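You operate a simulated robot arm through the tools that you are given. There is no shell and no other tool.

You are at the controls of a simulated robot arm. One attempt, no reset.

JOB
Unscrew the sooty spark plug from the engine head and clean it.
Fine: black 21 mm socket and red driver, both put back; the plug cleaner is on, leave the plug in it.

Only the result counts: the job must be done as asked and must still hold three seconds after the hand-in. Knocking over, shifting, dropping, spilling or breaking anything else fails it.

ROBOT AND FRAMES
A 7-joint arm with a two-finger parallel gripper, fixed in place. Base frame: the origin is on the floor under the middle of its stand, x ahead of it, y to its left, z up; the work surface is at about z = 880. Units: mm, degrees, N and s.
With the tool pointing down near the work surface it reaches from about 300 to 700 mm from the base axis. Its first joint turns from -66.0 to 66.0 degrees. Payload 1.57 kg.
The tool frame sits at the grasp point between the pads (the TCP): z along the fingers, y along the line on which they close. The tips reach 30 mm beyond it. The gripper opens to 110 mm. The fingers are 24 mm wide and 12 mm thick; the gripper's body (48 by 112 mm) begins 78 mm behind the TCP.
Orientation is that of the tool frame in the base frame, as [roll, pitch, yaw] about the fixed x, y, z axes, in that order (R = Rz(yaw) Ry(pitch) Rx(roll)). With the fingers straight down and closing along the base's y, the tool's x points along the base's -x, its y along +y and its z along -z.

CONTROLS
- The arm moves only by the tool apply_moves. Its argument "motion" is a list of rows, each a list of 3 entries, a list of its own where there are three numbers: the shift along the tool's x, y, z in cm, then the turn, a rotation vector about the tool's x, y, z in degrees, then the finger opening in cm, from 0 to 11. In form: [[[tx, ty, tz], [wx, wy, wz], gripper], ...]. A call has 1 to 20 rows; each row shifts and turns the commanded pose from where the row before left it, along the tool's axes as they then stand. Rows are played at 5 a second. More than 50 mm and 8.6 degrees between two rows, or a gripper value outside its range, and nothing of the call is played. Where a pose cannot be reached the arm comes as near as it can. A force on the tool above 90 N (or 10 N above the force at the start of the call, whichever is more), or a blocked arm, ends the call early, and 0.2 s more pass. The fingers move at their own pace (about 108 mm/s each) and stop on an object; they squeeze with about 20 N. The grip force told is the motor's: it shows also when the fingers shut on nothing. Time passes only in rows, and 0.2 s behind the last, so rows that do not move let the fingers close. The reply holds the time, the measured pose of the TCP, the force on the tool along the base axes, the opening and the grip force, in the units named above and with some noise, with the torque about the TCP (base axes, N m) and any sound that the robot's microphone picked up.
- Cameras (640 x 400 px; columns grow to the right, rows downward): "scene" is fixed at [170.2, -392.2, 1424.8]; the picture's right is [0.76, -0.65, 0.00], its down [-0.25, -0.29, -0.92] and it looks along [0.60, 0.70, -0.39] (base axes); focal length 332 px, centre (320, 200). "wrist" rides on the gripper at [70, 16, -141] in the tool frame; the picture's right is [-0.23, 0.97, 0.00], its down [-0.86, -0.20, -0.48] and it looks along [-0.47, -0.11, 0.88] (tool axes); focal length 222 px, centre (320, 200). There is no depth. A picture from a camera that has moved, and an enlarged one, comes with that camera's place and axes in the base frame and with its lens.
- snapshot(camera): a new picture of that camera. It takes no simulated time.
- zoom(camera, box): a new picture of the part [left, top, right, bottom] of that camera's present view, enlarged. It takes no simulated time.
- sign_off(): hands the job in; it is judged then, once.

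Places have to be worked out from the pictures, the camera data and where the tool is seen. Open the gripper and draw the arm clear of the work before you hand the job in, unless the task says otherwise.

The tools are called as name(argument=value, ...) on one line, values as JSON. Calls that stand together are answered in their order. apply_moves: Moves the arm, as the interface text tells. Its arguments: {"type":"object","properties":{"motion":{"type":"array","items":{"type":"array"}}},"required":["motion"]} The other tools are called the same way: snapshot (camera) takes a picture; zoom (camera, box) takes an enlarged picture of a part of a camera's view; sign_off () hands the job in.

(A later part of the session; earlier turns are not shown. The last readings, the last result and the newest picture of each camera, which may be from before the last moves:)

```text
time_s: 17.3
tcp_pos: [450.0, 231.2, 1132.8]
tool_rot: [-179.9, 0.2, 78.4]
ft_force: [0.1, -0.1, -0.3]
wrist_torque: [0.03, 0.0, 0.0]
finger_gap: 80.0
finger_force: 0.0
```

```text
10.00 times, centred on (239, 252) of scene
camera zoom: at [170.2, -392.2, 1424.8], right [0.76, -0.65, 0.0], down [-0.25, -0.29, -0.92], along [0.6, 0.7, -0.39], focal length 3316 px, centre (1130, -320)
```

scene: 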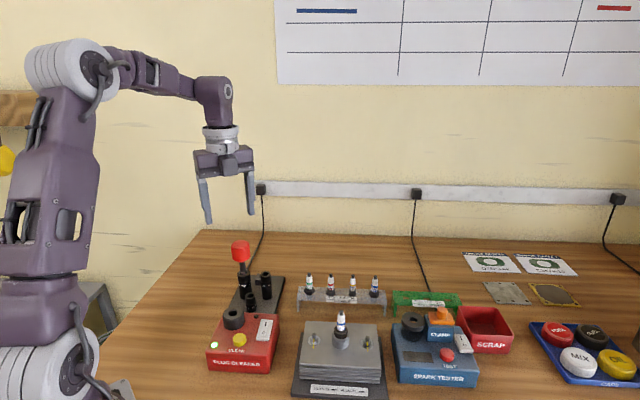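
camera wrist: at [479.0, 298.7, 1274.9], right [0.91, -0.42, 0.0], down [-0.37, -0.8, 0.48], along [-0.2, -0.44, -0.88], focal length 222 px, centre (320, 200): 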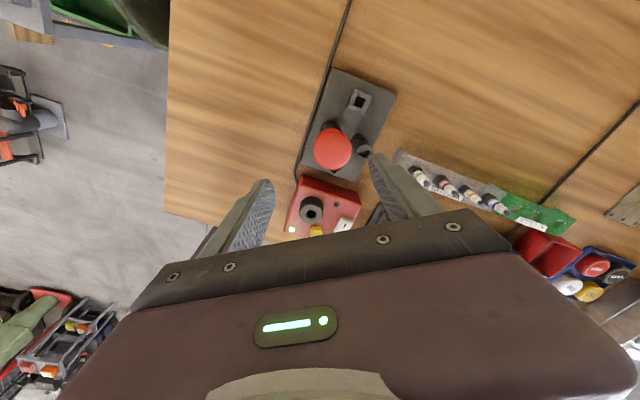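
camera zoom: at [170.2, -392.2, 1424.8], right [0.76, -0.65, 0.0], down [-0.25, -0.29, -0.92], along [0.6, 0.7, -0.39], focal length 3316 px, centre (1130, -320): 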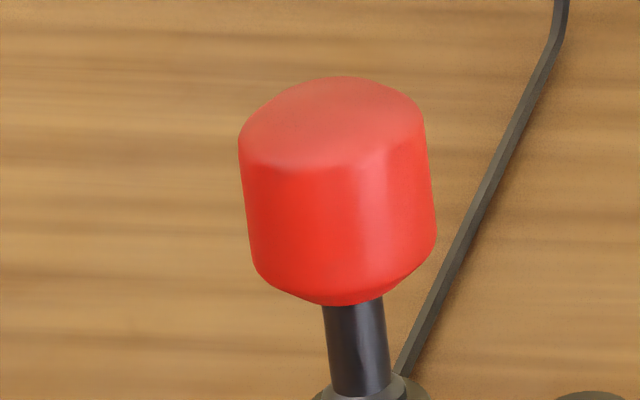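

The wrist view suggests the knob top is about 8 mm off the socket axis, a lean of about 6° mostly toward +y that the scene camera can't show. I'll turn so the fingers close along that lean, centre on the socket axis, and look again.

apply_moves(motion=[[[-0.64, 1.16, 0], [0, 0, 0], 8], [[0, 0, 0], [0, 0, -8.3], 8], [[0, 0, 0], [0, 0, -8.3], 8], [[0, 0, 0], [0, 0, -8.3], 8], [[0, 0, 0], [0, 0, -8.3], 8], [[0, 0, 0], [0, 0, -8.3], 8], [[0, 0, 0], [0, 0, -8.3], 8], [[0, 0, 0], [0, 0, -8.3], 8], [[0, 0, 0], [0, 0, -8.3], 8], [[0, 0, 0], [0, 0, -8.3], 8], [[0, 0, 0], [0, 0, -8.3], 8], [[0, 0, 0], [0, 0, 0], 8]])

snapshot(camera="wrist")

zoom(camera="wrist", box=[260, 60, 400, 210])

```text
time_s: 19.9
tcp_pos: [458.8, 224.2, 1132.3]
tool_rot: [-179.7, -0.1, 161.4]
ft_force: [-0.7, -1.1, 0.9]
wrist_torque: [-0.01, 0.04, 0.02]
finger_gap: 79.9
finger_force: 0.0
```

```text
taken
camera wrist: at [397.8, 262.6, 1274.4], right [0.52, 0.85, 0.0], down [0.75, -0.46, 0.48], along [0.4, -0.25, -0.88], focal length 222 px, centre (320, 200)
```

wrist: 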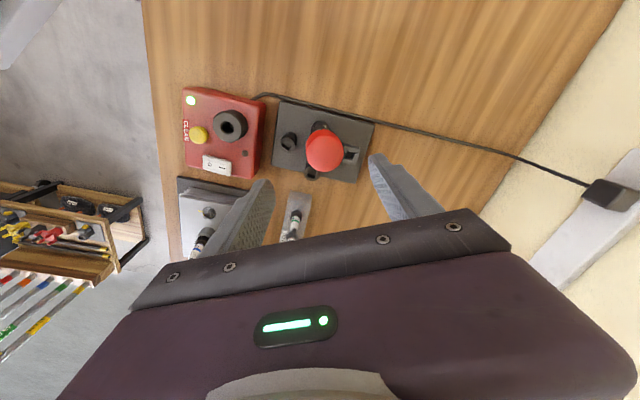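

```text
2.67 times, centred on (330, 135) of wrist
camera zoom: at [397.8, 262.6, 1274.4], right [0.52, 0.85, 0.0], down [0.75, -0.46, 0.48], along [0.4, -0.25, -0.88], focal length 592 px, centre (293, 373)
```

zoom: 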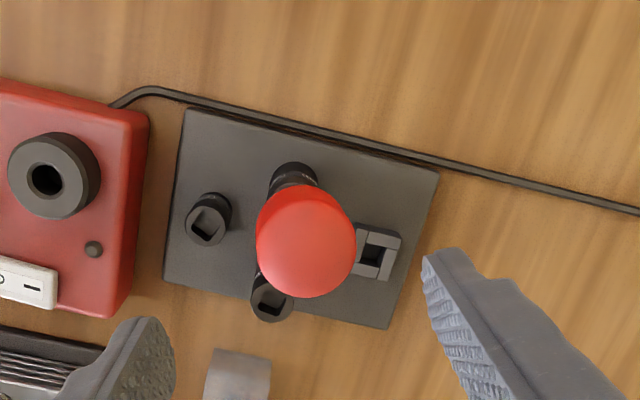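

This view confirms it: the knob top is about 8 mm toward +y, and my fingers now close along that direction. I'll descend around the knob and close, which should push it upright.

apply_moves(motion=[[[-0.17, -0.11, 3.5], [0, 0, 0], 8], [[0, 0, 3.0], [0, 0, 0], 8], [[0, 0, 2.0], [0, 0, 0], 8], [[0, 0, 1.5], [0, 0, 0], 8], [[0, 0, 1.0], [0, 0, 0], 8], [[0, 0, 0], [0, 0, 0], 8], [[0, 0, 0], [0, 0, 0], 6], [[0, 0, 0], [0, 0, 0], 5], [[0, 0, 0], [0, 0, 0], 4.5], [[0, 0, 0], [0, 0, 0], 3.8], [[0, 0, 0], [0, 0, 0], 3.5], [[0, 0, 0], [0, 0, 0], 3.5]])

zoom(camera="scene", box=[224, 210, 284, 300])

snapshot(camera="wrist")

```text
time_s: 22.5
tcp_pos: [458.4, 222.0, 1023.1]
tool_rot: [-179.7, -0.1, 161.5]
ft_force: [0.3, 0.9, -0.4]
wrist_torque: [0.02, -0.01, -0.01]
finger_gap: 41.0
finger_force: 20.2
```

```text
4.44 times, centred on (254, 255) of scene
camera zoom: at [170.2, -392.2, 1424.8], right [0.76, -0.65, 0.0], down [-0.25, -0.29, -0.92], along [0.6, 0.7, -0.39], focal length 1474 px, centre (613, -44)
```

zoom: 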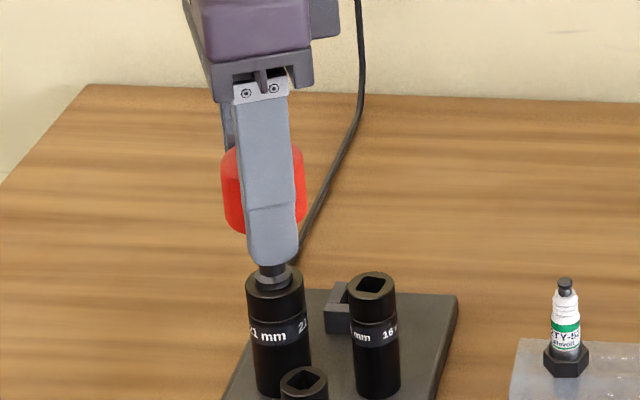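

```text
taken
camera wrist: at [397.7, 261.1, 1164.5], right [0.53, 0.85, 0.0], down [0.75, -0.46, 0.48], along [0.4, -0.25, -0.88], focal length 222 px, centre (320, 200)
```

wrist: 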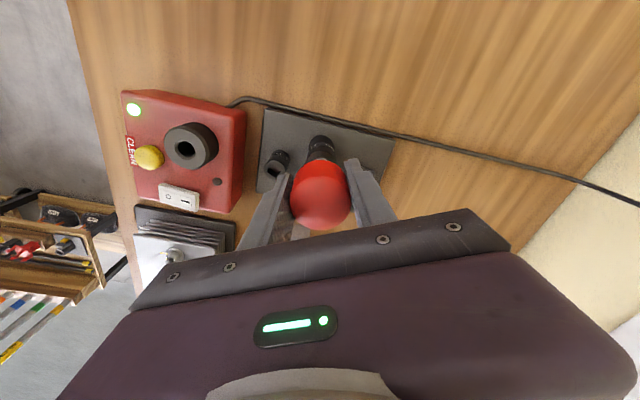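

The knob is gripped again at 41 mm and 20 N and has straightened. I'll press down slightly to seat the bit fully and watch the force.

apply_moves(motion=[[[0, 0, 0.15], [0, 0, 0], 3.5], [[0, 0, 0.15], [0, 0, 0], 3.5], [[0, 0, 0], [0, 0, 0], 3.5]])

zoom(camera="scene", box=[230, 262, 262, 284])

zoom(camera="wrist", box=[270, 120, 370, 240])

```text
time_s: 23.3
tcp_pos: [461.1, 222.9, 1020.7]
tool_rot: [180.0, 0.0, 161.5]
ft_force: [0.5, 1.3, 33.0]
wrist_torque: [0.03, -0.06, 0.05]
finger_gap: 41.5
finger_force: 20.1
```

```text
16.00 times, centred on (246, 273) of scene
camera zoom: at [169.7, -392.5, 1424.8], right [0.76, -0.65, 0.0], down [-0.25, -0.29, -0.92], along [0.6, 0.7, -0.39], focal length 5305 px, centre (1504, -968)
```

zoom: 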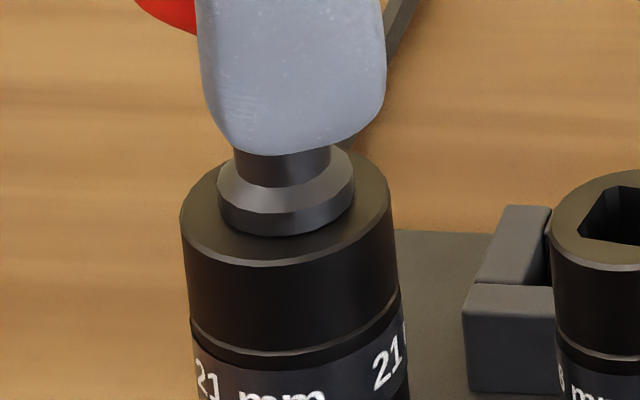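

```text
3.33 times, centred on (320, 180) of wrist
camera zoom: at [399.2, 260.7, 1162.7], right [0.53, 0.85, 0.0], down [0.75, -0.46, 0.48], along [0.41, -0.25, -0.88], focal length 740 px, centre (320, 267)
```

zoom: 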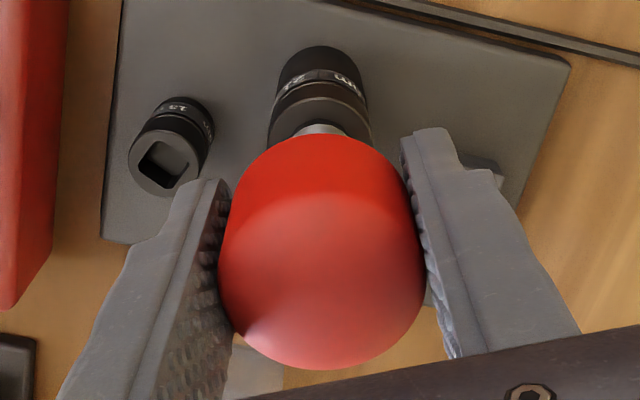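

At 33 N of push the collar is fully seated and the grip held. I'll lift about 8 mm slowly to see whether the socket comes up with the driver.

apply_moves(motion=[[[0, 0, -0.3], [0, 0, 0], 3.5], [[0, 0, -0.3], [0, 0, 0], 3.5], [[0, 0, -0.5], [0, 0, 0], 3.5], [[0, 0, 0], [0, 0, 0], 3.5], [[0, 0, 0], [0, 0, 0], 3.5]])

zoom(camera="scene", box=[224, 250, 284, 320])

zoom(camera="wrist", box=[270, 100, 370, 220])

```text
time_s: 24.5
tcp_pos: [460.5, 222.4, 1030.4]
tool_rot: [-179.7, -0.1, 161.5]
ft_force: [0.2, 0.6, -2.1]
wrist_torque: [-0.02, 0.02, -0.05]
finger_gap: 41.3
finger_force: 20.0
```

```text
5.71 times, centred on (254, 285) of scene
camera zoom: at [170.2, -392.2, 1424.8], right [0.76, -0.65, 0.0], down [-0.25, -0.29, -0.92], along [0.6, 0.7, -0.39], focal length 1895 px, centre (697, -286)
```

zoom: 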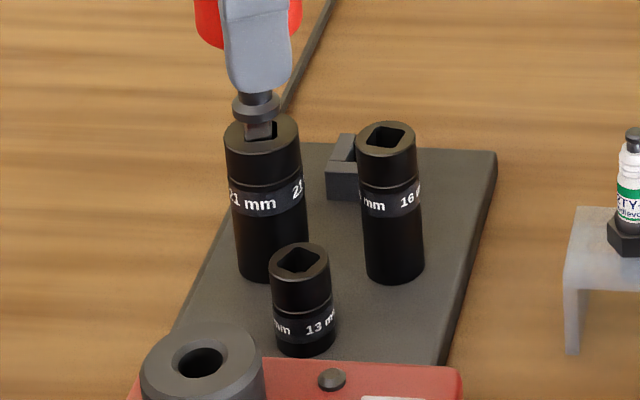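

```text
3.33 times, centred on (320, 160) of wrist
camera zoom: at [398.9, 261.6, 1173.1], right [0.53, 0.85, -0.01], down [0.75, -0.46, 0.48], along [0.4, -0.25, -0.88], focal length 740 px, centre (320, 333)
```

zoom: 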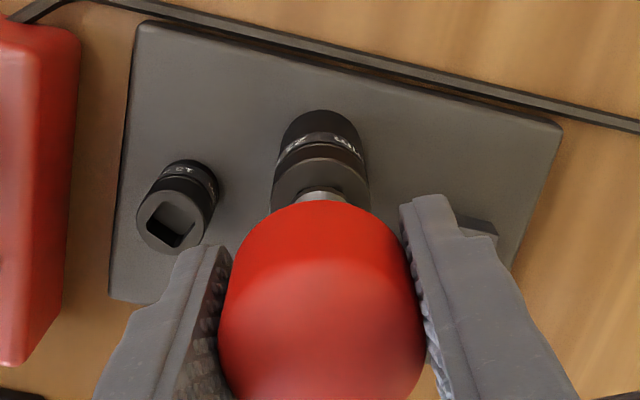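

The bit simply draws out, so the socket isn't retained by the driver and I'll have to carry the socket in the fingers. First the driver goes back to its stand: I'll rise a little, turn 14.5° clockwise to match the stand's square, and check that the grip holds.

apply_moves(motion=[[[0, 0, -0.5], [0, 0, 0], 3], [[0, 0, -0.5], [0, 0, 0], 3], [[0, 0, 0], [0, 0, 3.6], 3], [[0, 0, 0], [0, 0, 3.6], 3], [[0, 0, 0], [0, 0, 3.6], 3], [[0, 0, 0], [0, 0, 3.7], 3], [[0, 0, 0], [0, 0, 0], 3]])

zoom(camera="scene", box=[224, 220, 284, 300])

zoom(camera="wrist", box=[270, 100, 370, 220])

```text
time_s: 26.1
tcp_pos: [460.2, 223.5, 1040.5]
tool_rot: [-179.7, 0.0, 146.9]
ft_force: [0.4, 0.2, -0.9]
wrist_torque: [0.0, -0.01, -0.02]
finger_gap: 41.1
finger_force: 20.2
```

```text
5.00 times, centred on (254, 260) of scene
camera zoom: at [170.2, -392.2, 1424.8], right [0.76, -0.65, 0.0], down [-0.25, -0.29, -0.92], along [0.6, 0.7, -0.39], focal length 1658 px, centre (650, -100)
```

zoom: 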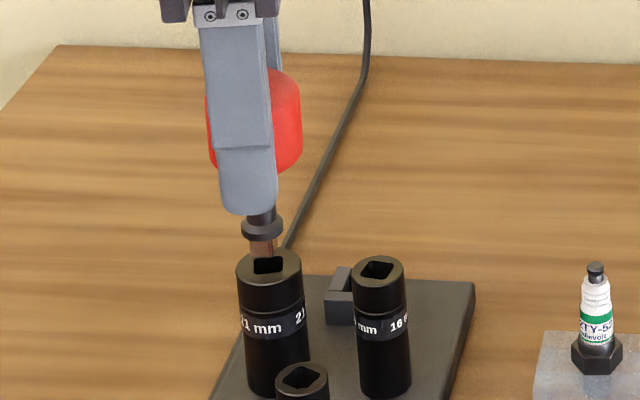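

```text
3.33 times, centred on (320, 160) of wrist
camera zoom: at [410.0, 275.2, 1182.5], right [0.72, 0.69, -0.01], down [0.61, -0.63, 0.48], along [0.33, -0.35, -0.88], focal length 740 px, centre (320, 333)
```

zoom: 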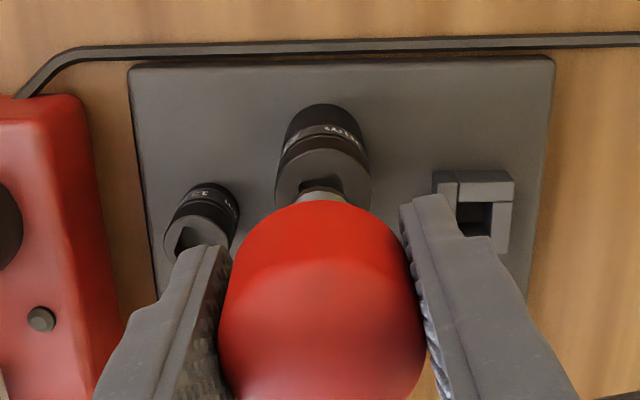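

The grip holds through the turn. I'll move the driver slowly at a safe height to above its stand and check alignment before lowering.

apply_moves(motion=[[[0, 0, -0.7], [0, 0, 0], 3], [[0, 0, -0.8], [0, 0, 0], 3], [[-0.53, 0.735, 0], [0, 0, 0], 3], [[-0.53, 0.735, 0], [0, 0, 0], 3], [[-0.53, 0.735, 0], [0, 0, 0], 3], [[-0.53, 0.735, 0], [0, 0, 0], 3], [[-0.53, 0.735, 0], [0, 0, 0], 3], [[-0.53, 0.735, 0], [0, 0, 0], 3], [[-0.55, 0.74, 0], [0, 0, 0], 3], [[0, 0, 0], [0, 0, 0], 3], [[0, 0, 0], [0, 0, 0], 3]])

zoom(camera="scene", box=[232, 220, 292, 300])

zoom(camera="wrist", box=[270, 80, 370, 220])

```text
time_s: 28.5
tcp_pos: [519.0, 244.9, 1055.2]
tool_rot: [-179.8, 0.0, 146.8]
ft_force: [0.0, 0.4, -0.8]
wrist_torque: [-0.01, -0.03, -0.02]
finger_gap: 41.1
finger_force: 20.1
```

```text
5.00 times, centred on (262, 260) of scene
camera zoom: at [170.2, -392.2, 1424.8], right [0.76, -0.65, 0.0], down [-0.25, -0.29, -0.92], along [0.6, 0.7, -0.39], focal length 1658 px, centre (610, -100)
```

zoom: 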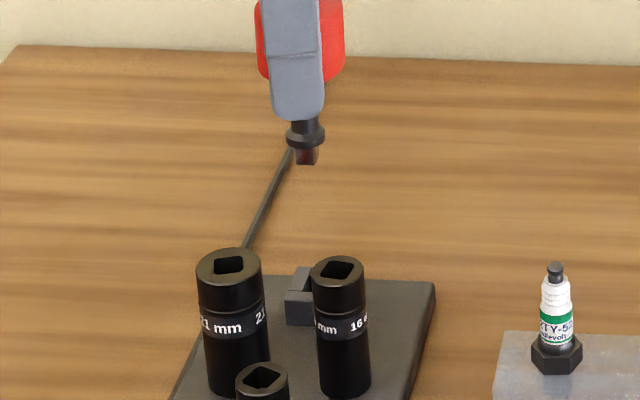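

```text
2.86 times, centred on (320, 150) of wrist
camera zoom: at [469.5, 297.9, 1197.7], right [0.72, 0.69, -0.01], down [0.61, -0.63, 0.48], along [0.33, -0.35, -0.88], focal length 635 px, centre (320, 343)
```

zoom: 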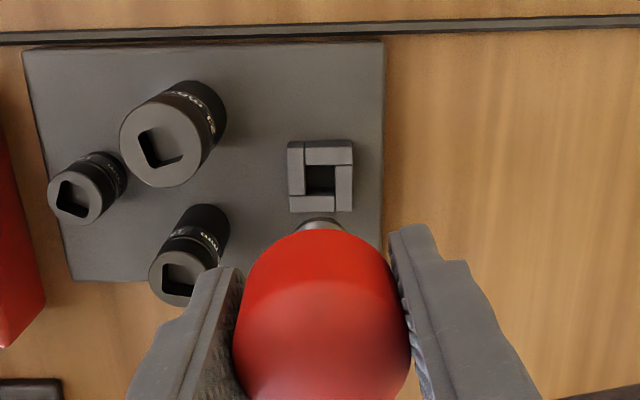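

The driver is above its stand, upright and still firmly held. I'll lower it to just above the block and check alignment up close.

apply_moves(motion=[[[0, 0, 1.5], [0, 0, 0], 3], [[0, 0, 1.5], [0, 0, 0], 3], [[0, 0, 1.5], [0, 0, 0], 3], [[0, 0, 1.3], [0, 0, 0], 3], [[0, 0, 1.0], [0, 0, 0], 3], [[0, 0, 0], [0, 0, 0], 3], [[0, 0, 0], [0, 0, 0], 3]])

zoom(camera="scene", box=[250, 256, 290, 286])

zoom(camera="wrist", box=[280, 110, 360, 180])

```text
time_s: 30.1
tcp_pos: [518.9, 244.9, 986.3]
tool_rot: [-179.6, 0.0, 146.9]
ft_force: [0.5, 0.5, -1.0]
wrist_torque: [0.04, 0.02, 0.0]
finger_gap: 41.2
finger_force: 20.1
```

```text
13.33 times, centred on (270, 271) of scene
camera zoom: at [170.2, -392.2, 1424.8], right [0.76, -0.65, 0.0], down [-0.25, -0.29, -0.92], along [0.6, 0.7, -0.39], focal length 4421 px, centre (987, -747)
```

zoom: 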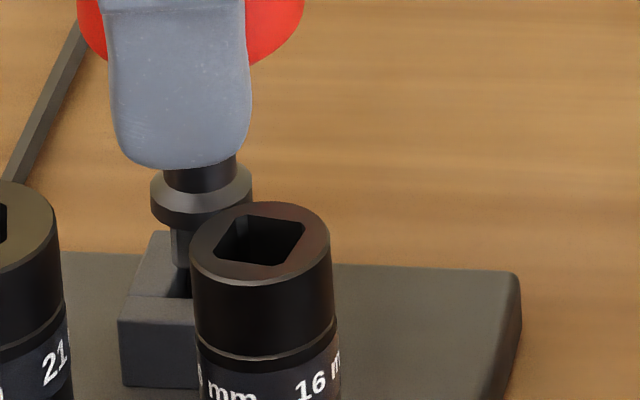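

```text
5.71 times, centred on (320, 145) of wrist
camera zoom: at [469.5, 297.5, 1129.3], right [0.72, 0.69, 0.0], down [0.61, -0.63, 0.48], along [0.33, -0.35, -0.88], focal length 1269 px, centre (320, 514)
```

zoom: 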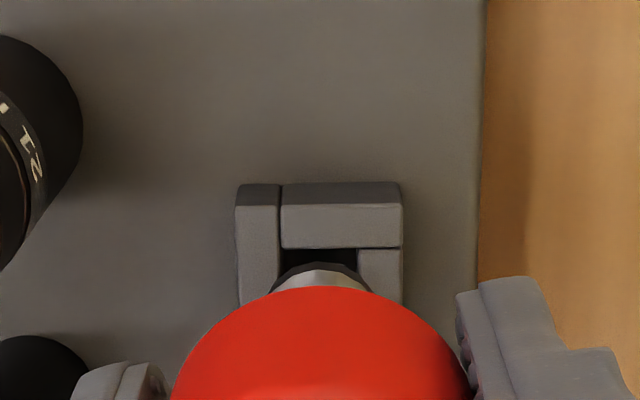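

The bit appears lined up over the hole. I'll lower in small steps and watch the force.

apply_moves(motion=[[[0, 0, 0.5], [0, 0, 0], 3], [[0, 0, 0.4], [0, 0, 0], 3], [[0, 0, 0.3], [0, 0, 0], 3], [[0, 0, 0.2], [0, 0, 0], 3], [[0, 0, 0], [0, 0, 0], 3]])

zoom(camera="scene", box=[250, 256, 290, 286])

zoom(camera="wrist", box=[280, 110, 360, 180])

```text
time_s: 31.3
tcp_pos: [518.9, 243.9, 974.6]
tool_rot: [-179.7, 0.0, 146.9]
ft_force: [0.1, 1.6, -2.0]
wrist_torque: [-0.01, 0.01, -0.04]
finger_gap: 41.0
finger_force: 20.1
```

```text
13.33 times, centred on (270, 271) of scene
camera zoom: at [170.2, -392.2, 1424.8], right [0.76, -0.65, 0.0], down [-0.25, -0.29, -0.92], along [0.6, 0.7, -0.39], focal length 4421 px, centre (987, -747)
```

zoom: 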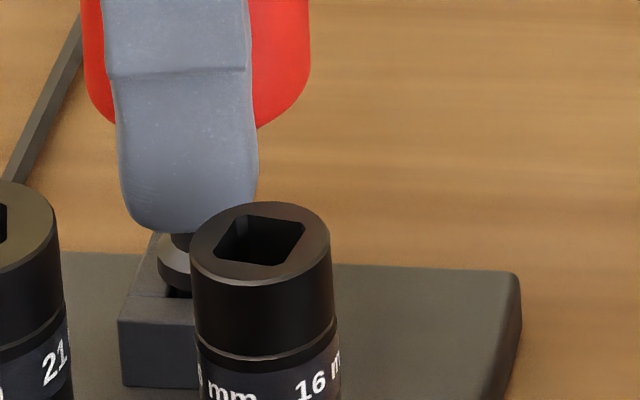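

```text
5.71 times, centred on (320, 145) of wrist
camera zoom: at [469.7, 296.9, 1115.8], right [0.72, 0.69, -0.01], down [0.61, -0.63, 0.48], along [0.33, -0.35, -0.88], focal length 1269 px, centre (320, 514)
```

zoom: 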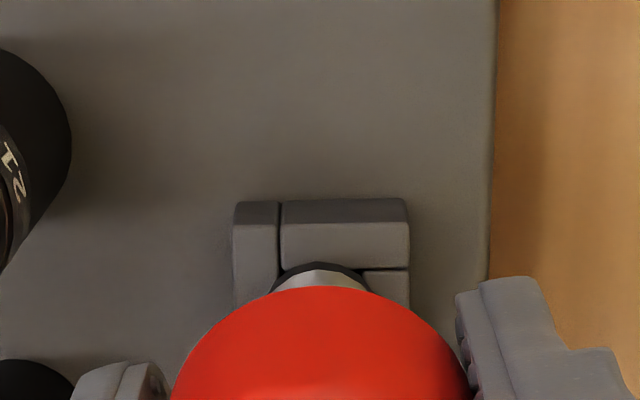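

The bit is entering with no contact force. I'll continue down until it seats.

apply_moves(motion=[[[0, 0, 0.3], [0, 0, 0], 3], [[0, 0, 0.2], [0, 0, 0], 3], [[0, 0, 0.15], [0, 0, 0], 3], [[0, 0, 0.1], [0, 0, 0], 3], [[0, 0, 0], [0, 0, 0], 3]])

zoom(camera="scene", box=[250, 256, 290, 286])

```text
time_s: 32.5
tcp_pos: [519.4, 244.3, 966.1]
tool_rot: [-179.8, 0.0, 147.0]
ft_force: [1.4, 4.2, 8.2]
wrist_torque: [0.14, -0.18, 0.03]
finger_gap: 41.0
finger_force: 20.5
```

```text
13.33 times, centred on (270, 271) of scene
camera zoom: at [170.1, -392.2, 1424.8], right [0.76, -0.65, 0.0], down [-0.25, -0.29, -0.92], along [0.6, 0.7, -0.39], focal length 4421 px, centre (987, -747)
```

zoom: 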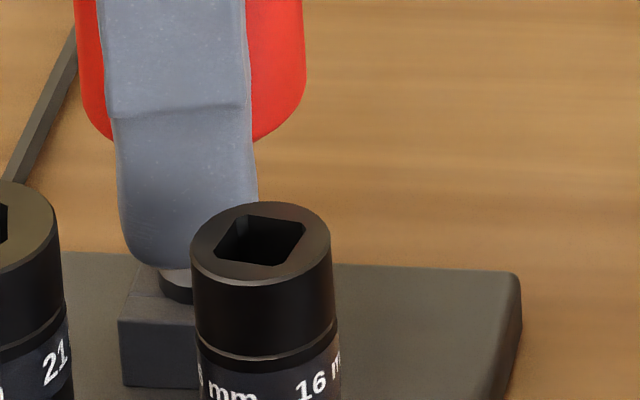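

It's seated, with the collar on the block at 8 N. I'll open just enough to clear the knob and the 16 mm socket, then rise straight up.

apply_moves(motion=[[[0, 0, 0], [0, 0, 0], 4.6], [[0, 0, 0], [0, 0, 0], 5.0], [[0, 0, 0], [0, 0, 0], 5.0], [[0, 0, -1.0], [0, 0, 0], 5.0], [[0, 0, -2.0], [0, 0, 0], 5.0], [[0, 0, -3.0], [0, 0, 0], 5.0], [[0, 0, -3.0], [0, 0, 0], 5.0], [[0, 0, -3.0], [0, 0, 0], 5.0], [[0, 0, 0], [0, 0, 0], 8.0], [[0, 0, 0], [0, 0, 0], 8.0]])

zoom(camera="scene", box=[214, 210, 304, 310])

snapshot(camera="wrist")

```text
time_s: 34.7
tcp_pos: [519.4, 245.6, 1083.2]
tool_rot: [-179.7, -0.1, 147.0]
ft_force: [0.0, 0.4, -0.6]
wrist_torque: [0.03, 0.02, 0.01]
finger_gap: 79.9
finger_force: 0.1
```

```text
4.00 times, centred on (259, 260) of scene
camera zoom: at [170.2, -392.2, 1424.8], right [0.76, -0.65, 0.0], down [-0.25, -0.29, -0.92], along [0.6, 0.7, -0.39], focal length 1326 px, centre (564, -40)
```

zoom: 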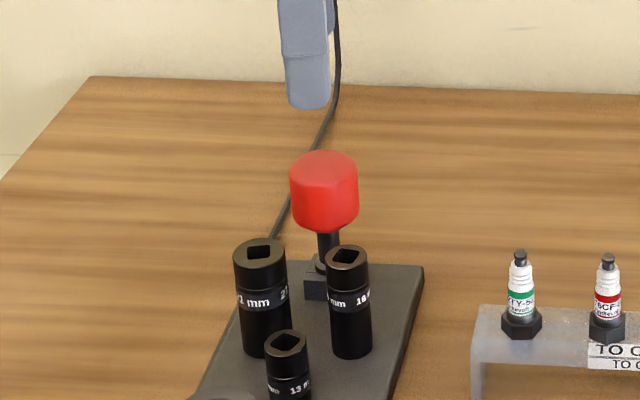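

```text
taken
camera wrist: at [469.4, 297.8, 1226.0], right [0.72, 0.69, -0.01], down [0.61, -0.63, 0.48], along [0.33, -0.35, -0.88], focal length 222 px, centre (320, 200)
```

wrist: 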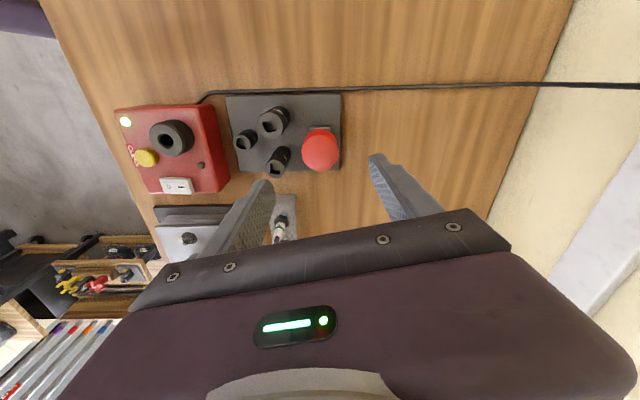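

The driver is back upright in its stand and everything else is undisturbed. Next is the 21 mm socket, carried in the fingers; I'll look closely at the plug hex and the socket base first.

zoom(camera="scene", box=[324, 308, 360, 352])

zoom(camera="scene", box=[226, 264, 286, 314])

zoom(camera="wrist", box=[220, 85, 350, 185])

```text
9.09 times, centred on (342, 330) of scene
camera zoom: at [170.2, -392.2, 1424.8], right [0.76, -0.65, 0.0], down [-0.25, -0.29, -0.92], along [0.6, 0.7, -0.39], focal length 3014 px, centre (120, -982)
```

zoom: 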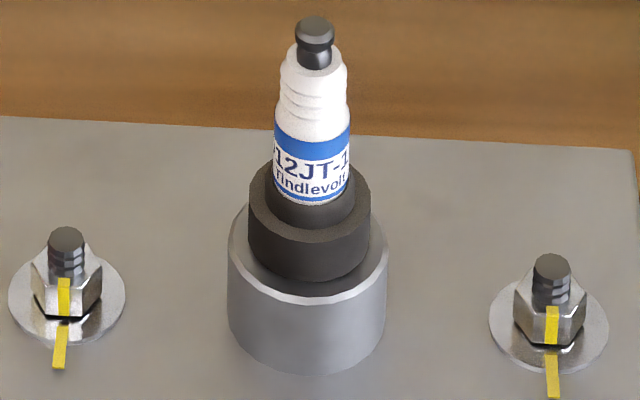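

```text
8.00 times, centred on (256, 289) of scene
camera zoom: at [170.2, -392.2, 1424.8], right [0.76, -0.65, 0.0], down [-0.25, -0.29, -0.92], along [0.6, 0.7, -0.39], focal length 2653 px, centre (832, -512)
```

zoom: 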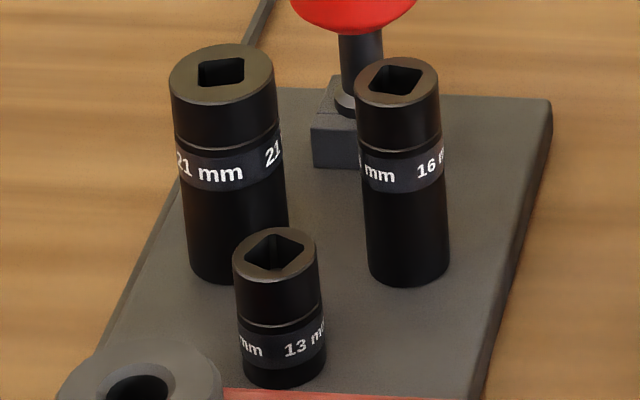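

```text
4.00 times, centred on (285, 135) of wrist
camera zoom: at [469.4, 297.8, 1226.0], right [0.72, 0.69, -0.01], down [0.61, -0.63, 0.48], along [0.33, -0.35, -0.88], focal length 888 px, centre (460, 460)
```

zoom: 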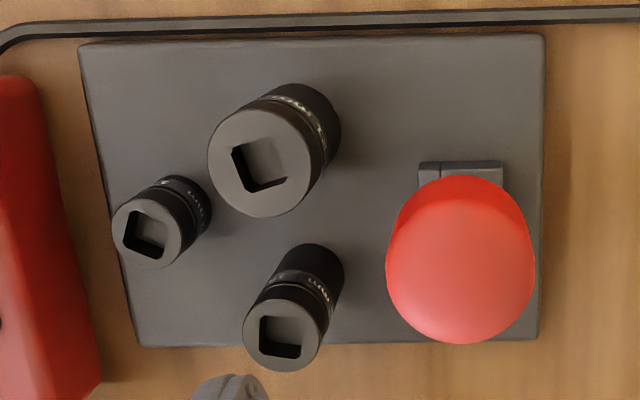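

The plug's hex stands above a silver boss and needs a view from above. I'll fly over the engine head at a safe height to measure the hex orientation before picking up the socket.

apply_moves(motion=[[[0, 0, -4.0], [0, 0, 0], 8], [[-2.22, -3.71, 0], [0, 0, 0], 8], [[-2.22, -3.71, 0], [0, 0, 0], 8], [[-2.22, -3.71, 0], [0, 0, 0], 8], [[-2.22, -3.71, 0], [0, 0, 0], 8], [[-2.22, -3.71, 0], [0, 0, 0], 8], [[-2.22, -3.71, 0], [0, 0, 0], 8], [[-2.2, -3.74, 0], [0, 0, 0], 8], [[0, 0, 0], [0, 0, 0], 8], [[0, 0, 0], [0, 0, 0], 8]])

snapshot(camera="wrist")

snapshot(camera="scene")

```text
time_s: 36.9
tcp_pos: [506.3, -58.8, 1125.9]
tool_rot: [-179.7, 0.0, 147.0]
ft_force: [0.2, 0.3, -0.1]
wrist_torque: [0.03, 0.01, -0.01]
finger_gap: 80.1
finger_force: 0.0
```

```text
taken
camera wrist: at [455.8, -5.4, 1269.5], right [0.72, 0.69, 0.0], down [0.61, -0.63, 0.48], along [0.33, -0.35, -0.88], focal length 222 px, centre (320, 200)
```

wrist: 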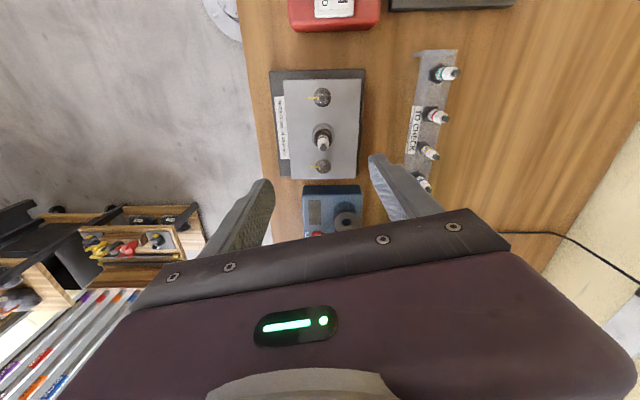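

```text
taken
```

scene: 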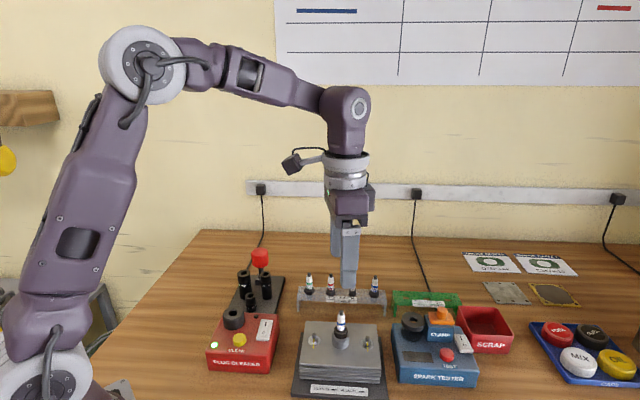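

The plug is right below the tool. I'll zoom in on its hex and the surrounding nuts.

zoom(camera="wrist", box=[302, 116, 342, 156])

zoom(camera="wrist", box=[260, 60, 380, 190])

zoom(camera="scene", box=[331, 322, 351, 342])

```text
10.00 times, centred on (322, 136) of wrist
camera zoom: at [455.8, -5.4, 1269.5], right [0.72, 0.69, 0.0], down [0.61, -0.63, 0.48], along [0.33, -0.35, -0.88], focal length 2221 px, centre (300, 840)
```

zoom: 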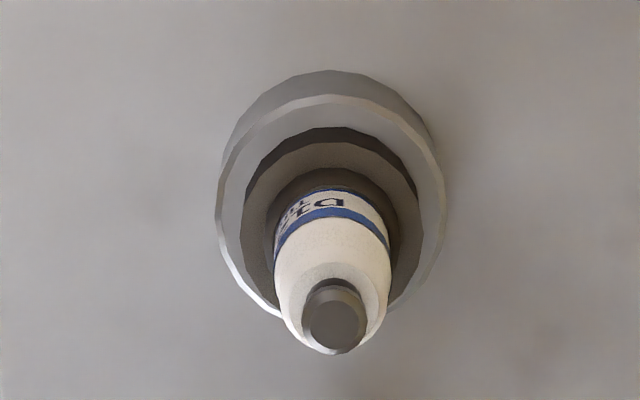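

```text
3.08 times, centred on (320, 125) of wrist
camera zoom: at [455.8, -5.4, 1269.5], right [0.72, 0.69, 0.0], down [0.61, -0.63, 0.48], along [0.33, -0.35, -0.88], focal length 684 px, centre (320, 431)
```

zoom: 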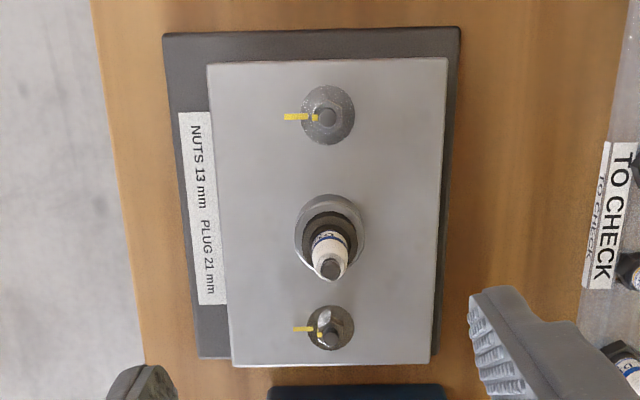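

```text
16.00 times, centred on (341, 332) of scene
camera zoom: at [170.2, -392.3, 1424.8], right [0.76, -0.65, 0.0], down [-0.25, -0.29, -0.92], along [0.6, 0.7, -0.39], focal length 5305 px, centre (-16, -1912)
```

zoom: 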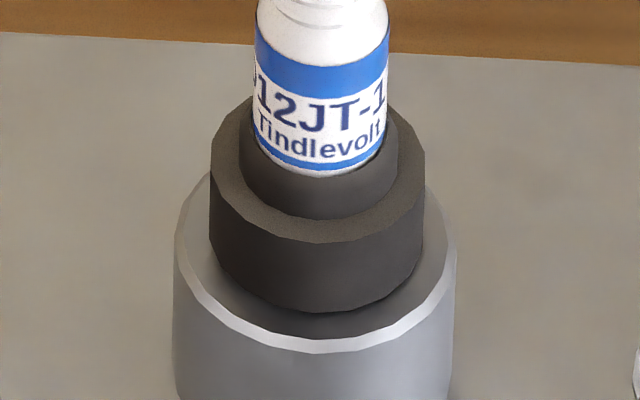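

The plug's black collar looks round, so angle shouldn't matter much. I place the plug axis at about (508.7, −56.2), with the collar top at z ≈ 963 and the boss top at z ≈ 952. Now I'll return above the 21 mm socket at (460.3, 222.6) and turn to a yaw that clears its neighbours and leaves a long counter-clockwise stroke.

apply_moves(motion=[[[2.74, 3.01, 0], [0, 0, 0], 8], [[2.74, 3.01, 0], [0, 0, 0], 8], [[2.74, 3.01, 0], [0, 0, 0], 8], [[2.74, 3.01, 0], [0, 0, 0], 8], [[2.74, 3.01, 0], [0, 0, 0], 8], [[2.74, 3.01, 0], [0, 0, 0], 8], [[2.74, 3.03, 0], [-0.25, 0, 0], 8], [[0, 0, 0], [0, 0, 8.0], 8], [[0, 0, 0], [0, 0, 8.0], 8], [[0, 0, 0], [0, 0, 8.0], 8], [[0, 0, 0], [0, 0, 8.0], 8], [[0, 0, 0], [0, 0, 8.0], 8], [[0, 0, 0], [0, 0, 8.0], 8], [[0, 0, 0], [0, 0, 8.0], 8], [[0, 0, 0], [0, 0, 8.0], 8], [[0, 0, 0], [0, 0, 8.0], 8], [[0, 0, 0], [0, 0, 0], 8], [[0, 0, 0], [0, 0, 0], 8]])

snapshot(camera="wrist")

zoom(camera="wrist", box=[270, 80, 410, 200])

```text
time_s: 40.7
tcp_pos: [463.4, 223.2, 1125.8]
tool_rot: [-180.0, 0.0, 74.9]
ft_force: [0.8, -1.1, 0.0]
wrist_torque: [-0.03, 0.01, 0.0]
finger_gap: 80.0
finger_force: 0.2
```

```text
taken
camera wrist: at [495.6, 287.5, 1268.0], right [0.88, -0.47, 0.0], down [-0.41, -0.77, 0.48], along [-0.23, -0.42, -0.88], focal length 222 px, centre (320, 200)
```

wrist: 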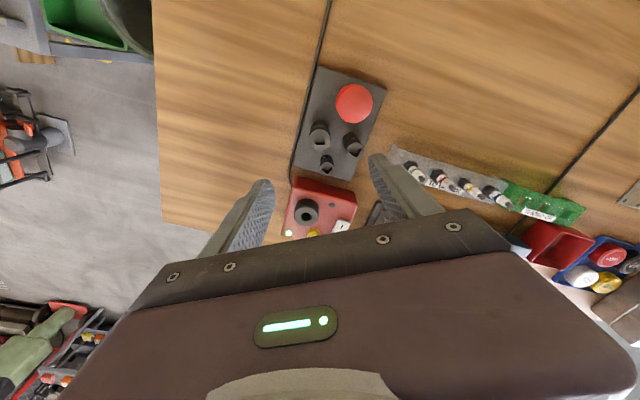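

```text
3.33 times, centred on (340, 140) of wrist
camera zoom: at [495.6, 287.5, 1268.0], right [0.88, -0.47, 0.0], down [-0.41, -0.77, 0.48], along [-0.23, -0.42, -0.88], focal length 740 px, centre (253, 400)
```

zoom: 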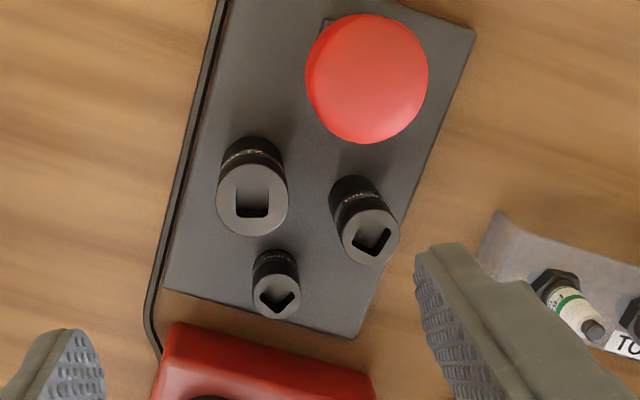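

The socket centre reads (460.6, 222.9) from here, so I need a small correction. I'll narrow the fingers to 42 mm to clear the 16 mm socket and the knob, lower to just above the socket, and check.

apply_moves(motion=[[[-0.11, -0.27, 0], [0, 0, 0], 4.2], [[0, 0, 4.0], [0, 0, 0], 4.2], [[0, 0, 4.0], [0, 0, 0], 4.2], [[0, 0, 3.0], [0, 0, 0], 4.2], [[0, 0, 0], [0, 0, 0], 4.2], [[0, 0, 0], [0, 0, 0], 4.2]])

snapshot(camera="wrist")

zoom(camera="wrist", box=[270, 110, 380, 210])

zoom(camera="scene", box=[214, 220, 294, 310])

```text
time_s: 42.1
tcp_pos: [461.3, 225.2, 1014.9]
tool_rot: [-180.0, 0.0, 75.0]
ft_force: [0.4, 0.2, 0.5]
wrist_torque: [0.03, -0.02, 0.0]
finger_gap: 41.9
finger_force: 0.1
```

```text
taken
camera wrist: at [493.7, 288.6, 1156.9], right [0.88, -0.47, 0.0], down [-0.41, -0.77, 0.48], along [-0.23, -0.42, -0.88], focal length 222 px, centre (320, 200)
```

wrist: 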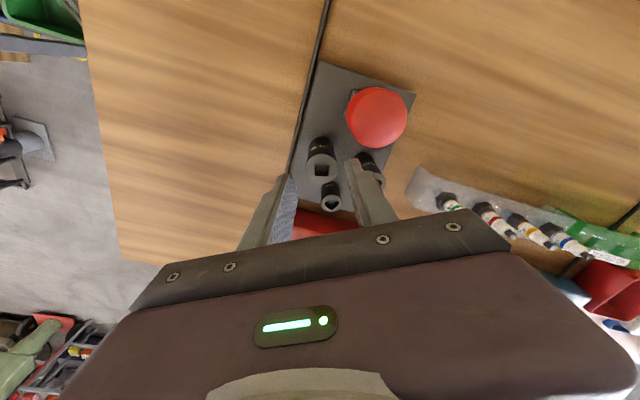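

```text
4.00 times, centred on (325, 160) of wrist
camera zoom: at [493.7, 288.6, 1156.9], right [0.88, -0.47, 0.0], down [-0.41, -0.77, 0.48], along [-0.23, -0.42, -0.88], focal length 888 px, centre (300, 360)
```

zoom: 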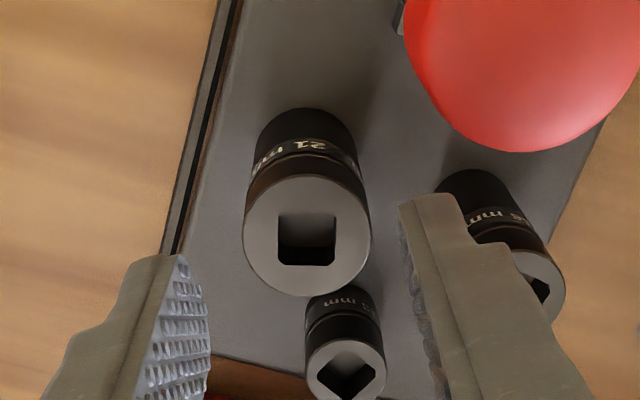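

```text
4.44 times, centred on (254, 265) of scene
camera zoom: at [170.2, -392.2, 1424.8], right [0.76, -0.65, 0.0], down [-0.25, -0.29, -0.92], along [0.6, 0.7, -0.39], focal length 1474 px, centre (613, -89)
```

zoom: 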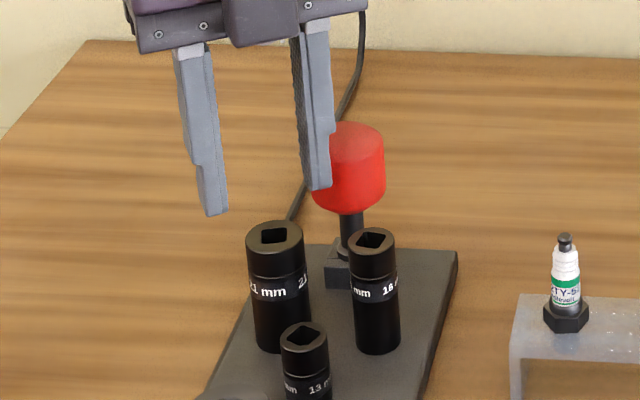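

The alignment is good, needing only about 2 mm of correction along the fingers' width. I'll lower around the socket slowly.

apply_moves(motion=[[[-0.18, 0, 1.5], [0, 0, 0], 4.2], [[0, 0, 1.5], [0, 0, 0], 4.2], [[0, 0, 1.5], [0, 0, 0], 4.2], [[0, 0, 1.5], [0, 0, 0], 4.2], [[0, 0, 1.5], [0, 0, 0], 4.2], [[0, 0, 0], [0, 0, 0], 4.2]])

zoom(camera="scene", box=[214, 220, 294, 310])

snapshot(camera="wrist")

```text
time_s: 43.5
tcp_pos: [458.6, 221.3, 940.0]
tool_rot: [-180.0, 0.0, 75.1]
ft_force: [0.1, -0.3, -0.9]
wrist_torque: [0.04, -0.03, -0.03]
finger_gap: 41.8
finger_force: 0.1
```

```text
4.44 times, centred on (254, 265) of scene
camera zoom: at [170.2, -392.2, 1424.8], right [0.76, -0.65, 0.0], down [-0.25, -0.29, -0.92], along [0.6, 0.7, -0.39], focal length 1474 px, centre (613, -89)
```

zoom: 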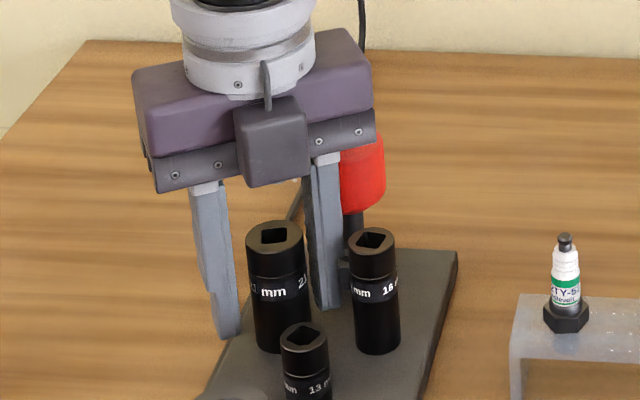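

```text
taken
camera wrist: at [491.3, 285.4, 1082.4], right [0.88, -0.47, 0.0], down [-0.41, -0.77, 0.48], along [-0.23, -0.42, -0.88], focal length 222 px, centre (320, 200)
```

wrist: 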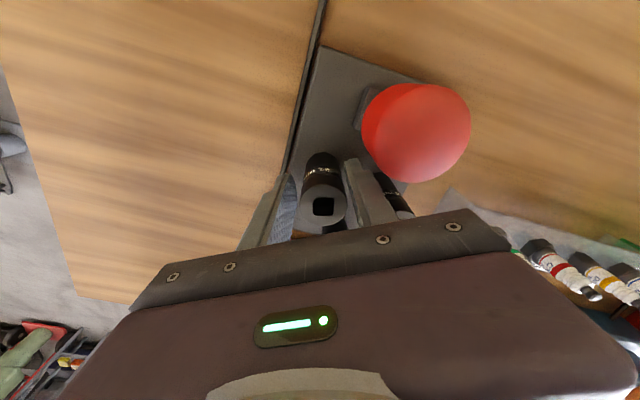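

The fingers straddle the socket with clearance all round. I'll centre by 1.5 mm and close gently.

apply_moves(motion=[[[0, 0.15, 0], [0, 0, 0], 4.2], [[0, 0, 0], [0, 0, 0], 3.6], [[0, 0, 0], [0, 0, 0], 3.3], [[0, 0, 0], [0, 0, 0], 3.1], [[0, 0, 0], [0, 0, 0], 2.5], [[0, 0, 0], [0, 0, 0], 2.5]])

zoom(camera="scene", box=[214, 220, 294, 310])

```text
time_s: 44.9
tcp_pos: [459.4, 221.1, 939.7]
tool_rot: [-180.0, 0.1, 74.9]
ft_force: [0.8, -0.7, 0.6]
wrist_torque: [-0.05, -0.07, 0.01]
finger_gap: 30.1
finger_force: 20.2
```

```text
4.44 times, centred on (254, 265) of scene
camera zoom: at [170.2, -392.3, 1424.8], right [0.76, -0.65, 0.0], down [-0.25, -0.29, -0.92], along [0.6, 0.7, -0.39], focal length 1474 px, centre (613, -89)
```

zoom: 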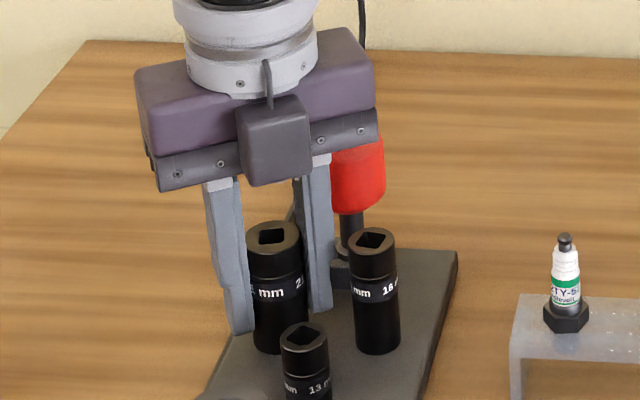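

The socket is gripped at 30.1 mm and 20 N. I'll lift it slowly straight up, first 1 cm, then clear of everything.

apply_moves(motion=[[[0, 0, -0.5], [0, 0, 0], 2.3], [[0, 0, -1.0], [0, 0, 0], 2.3], [[0, 0, -1.5], [0, 0, 0], 2.3], [[0, 0, -1.5], [0, 0, 0], 2.3], [[0, 0, -1.5], [0, 0, 0], 2.3], [[0, 0, -1.5], [0, 0, 0], 2.3], [[0, 0, 0], [0, 0, 0], 2.3]])

zoom(camera="scene", box=[204, 200, 304, 310])

snapshot(camera="wrist")

```text
time_s: 46.5
tcp_pos: [459.6, 221.1, 1015.6]
tool_rot: [-180.0, 0.0, 75.0]
ft_force: [-0.6, -1.2, -1.8]
wrist_torque: [-0.01, -0.01, -0.04]
finger_gap: 30.1
finger_force: 19.6
```

```text
3.64 times, centred on (254, 255) of scene
camera zoom: at [170.2, -392.2, 1424.8], right [0.76, -0.65, 0.0], down [-0.25, -0.29, -0.92], along [0.6, 0.7, -0.39], focal length 1206 px, centre (560, 0)
```

zoom: 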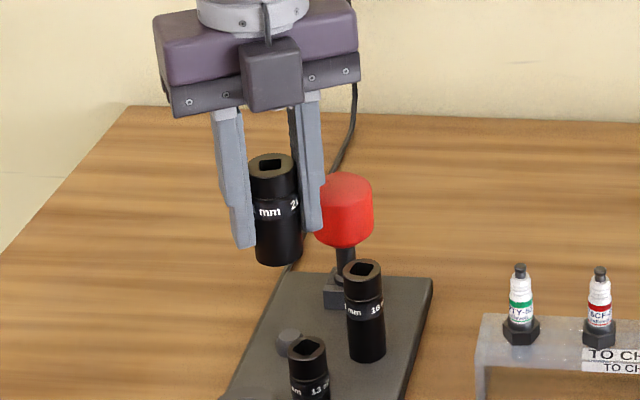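

```text
taken
camera wrist: at [493.0, 285.2, 1157.9], right [0.88, -0.47, 0.0], down [-0.41, -0.77, 0.48], along [-0.23, -0.42, -0.88], focal length 222 px, centre (320, 200)
```

wrist: 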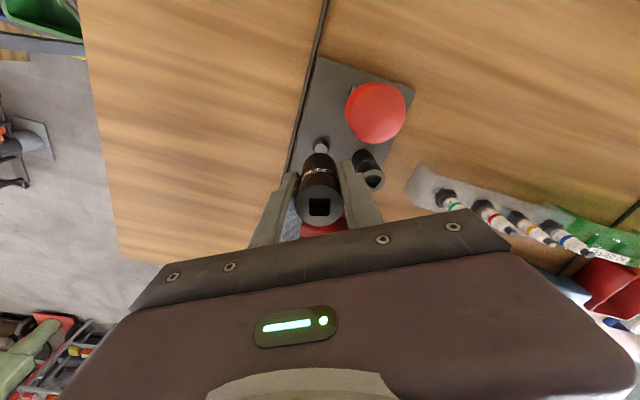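

The socket is up and shows a round peg at its home spot. I'll record the peg's position for the return trip.

zoom(camera="wrist", box=[290, 120, 390, 200])

zoom(camera="scene", box=[224, 262, 274, 302])

```text
5.00 times, centred on (340, 160) of wrist
camera zoom: at [493.0, 285.2, 1157.9], right [0.88, -0.47, 0.0], down [-0.41, -0.77, 0.48], along [-0.23, -0.42, -0.88], focal length 1111 px, centre (220, 400)
```

zoom: 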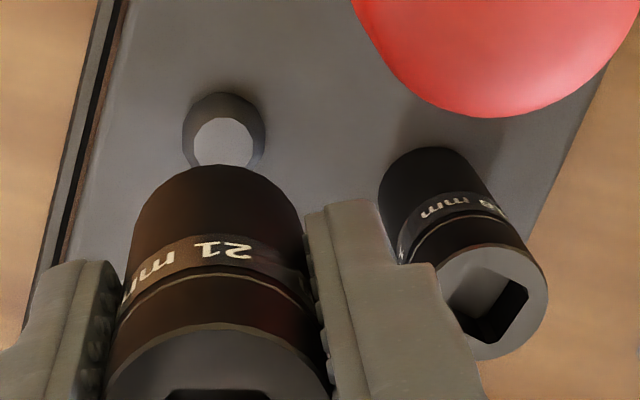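

```text
10.00 times, centred on (249, 282) of scene
camera zoom: at [170.2, -392.2, 1424.8], right [0.76, -0.65, 0.0], down [-0.25, -0.29, -0.92], along [0.6, 0.7, -0.39], focal length 3316 px, centre (1030, -620)
```

zoom: 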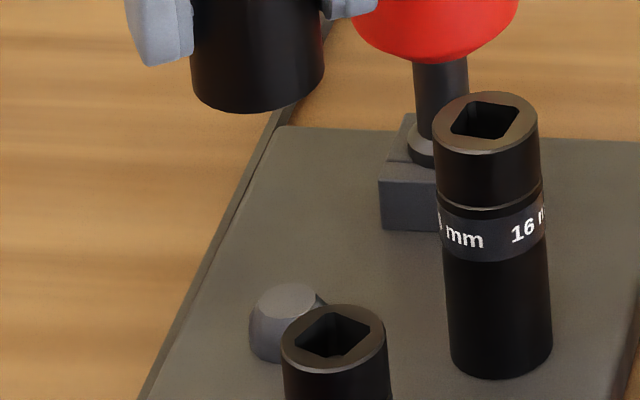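

The peg at (460.5, 223.2) is chamfered, which will help on the return. The socket sits about 2.3 mm along the tool's +x from the TCP. I'll raise it to a safe height, carry it over the plug, and turn clockwise to start the stroke from the far side.

apply_moves(motion=[[[0, 0, -2.5], [0, 0, 0], 2.3], [[0, 0, -2.5], [0, 0, 0], 2.3], [[0, 0, -2.0], [0, 0, 0], 2.3], [[-2.336, 1.072, 0], [0, 0, 0], 2.3], [[-2.336, 1.072, 0], [0, 0, 0], 2.3], [[-2.336, 1.072, 0], [0, 0, 0], 2.3], [[-2.336, 1.072, 0], [0, 0, 0], 2.3], [[-2.336, 1.072, 0], [0, 0, 0], 2.3], [[-2.336, 1.072, 0], [0, 0, 0], 2.3], [[-2.336, 1.072, 0], [0, 0, 0], 2.3], [[-2.336, 1.072, 0], [0, 0, 0], 2.3], [[-2.336, 1.072, 0], [0, 0, 0], 2.3], [[-2.336, 1.072, 0], [0, 0, 0], 2.3], [[-2.336, 1.072, 0], [0, 0, 0], 2.3], [[0, 0, 0], [0, 0, 0], 2.3]])

snapshot(camera="wrist")

snapshot(camera="scene")

```text
time_s: 49.7
tcp_pos: [506.5, -59.9, 1085.6]
tool_rot: [180.0, 0.0, 75.1]
ft_force: [-0.2, 0.0, -2.0]
wrist_torque: [-0.02, -0.01, -0.02]
finger_gap: 29.8
finger_force: 19.8
```

```text
taken
camera wrist: at [540.1, 4.8, 1228.2], right [0.88, -0.47, 0.0], down [-0.41, -0.77, 0.48], along [-0.23, -0.42, -0.88], focal length 222 px, centre (320, 200)
```

wrist: 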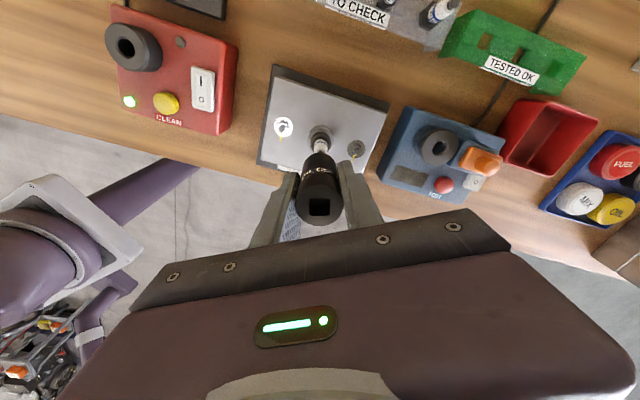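

```text
taken
```

scene: 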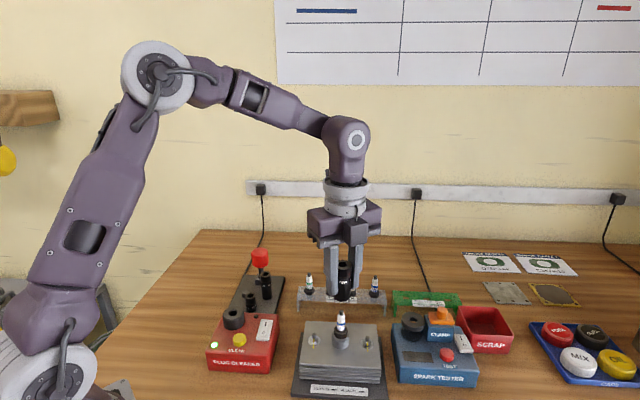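

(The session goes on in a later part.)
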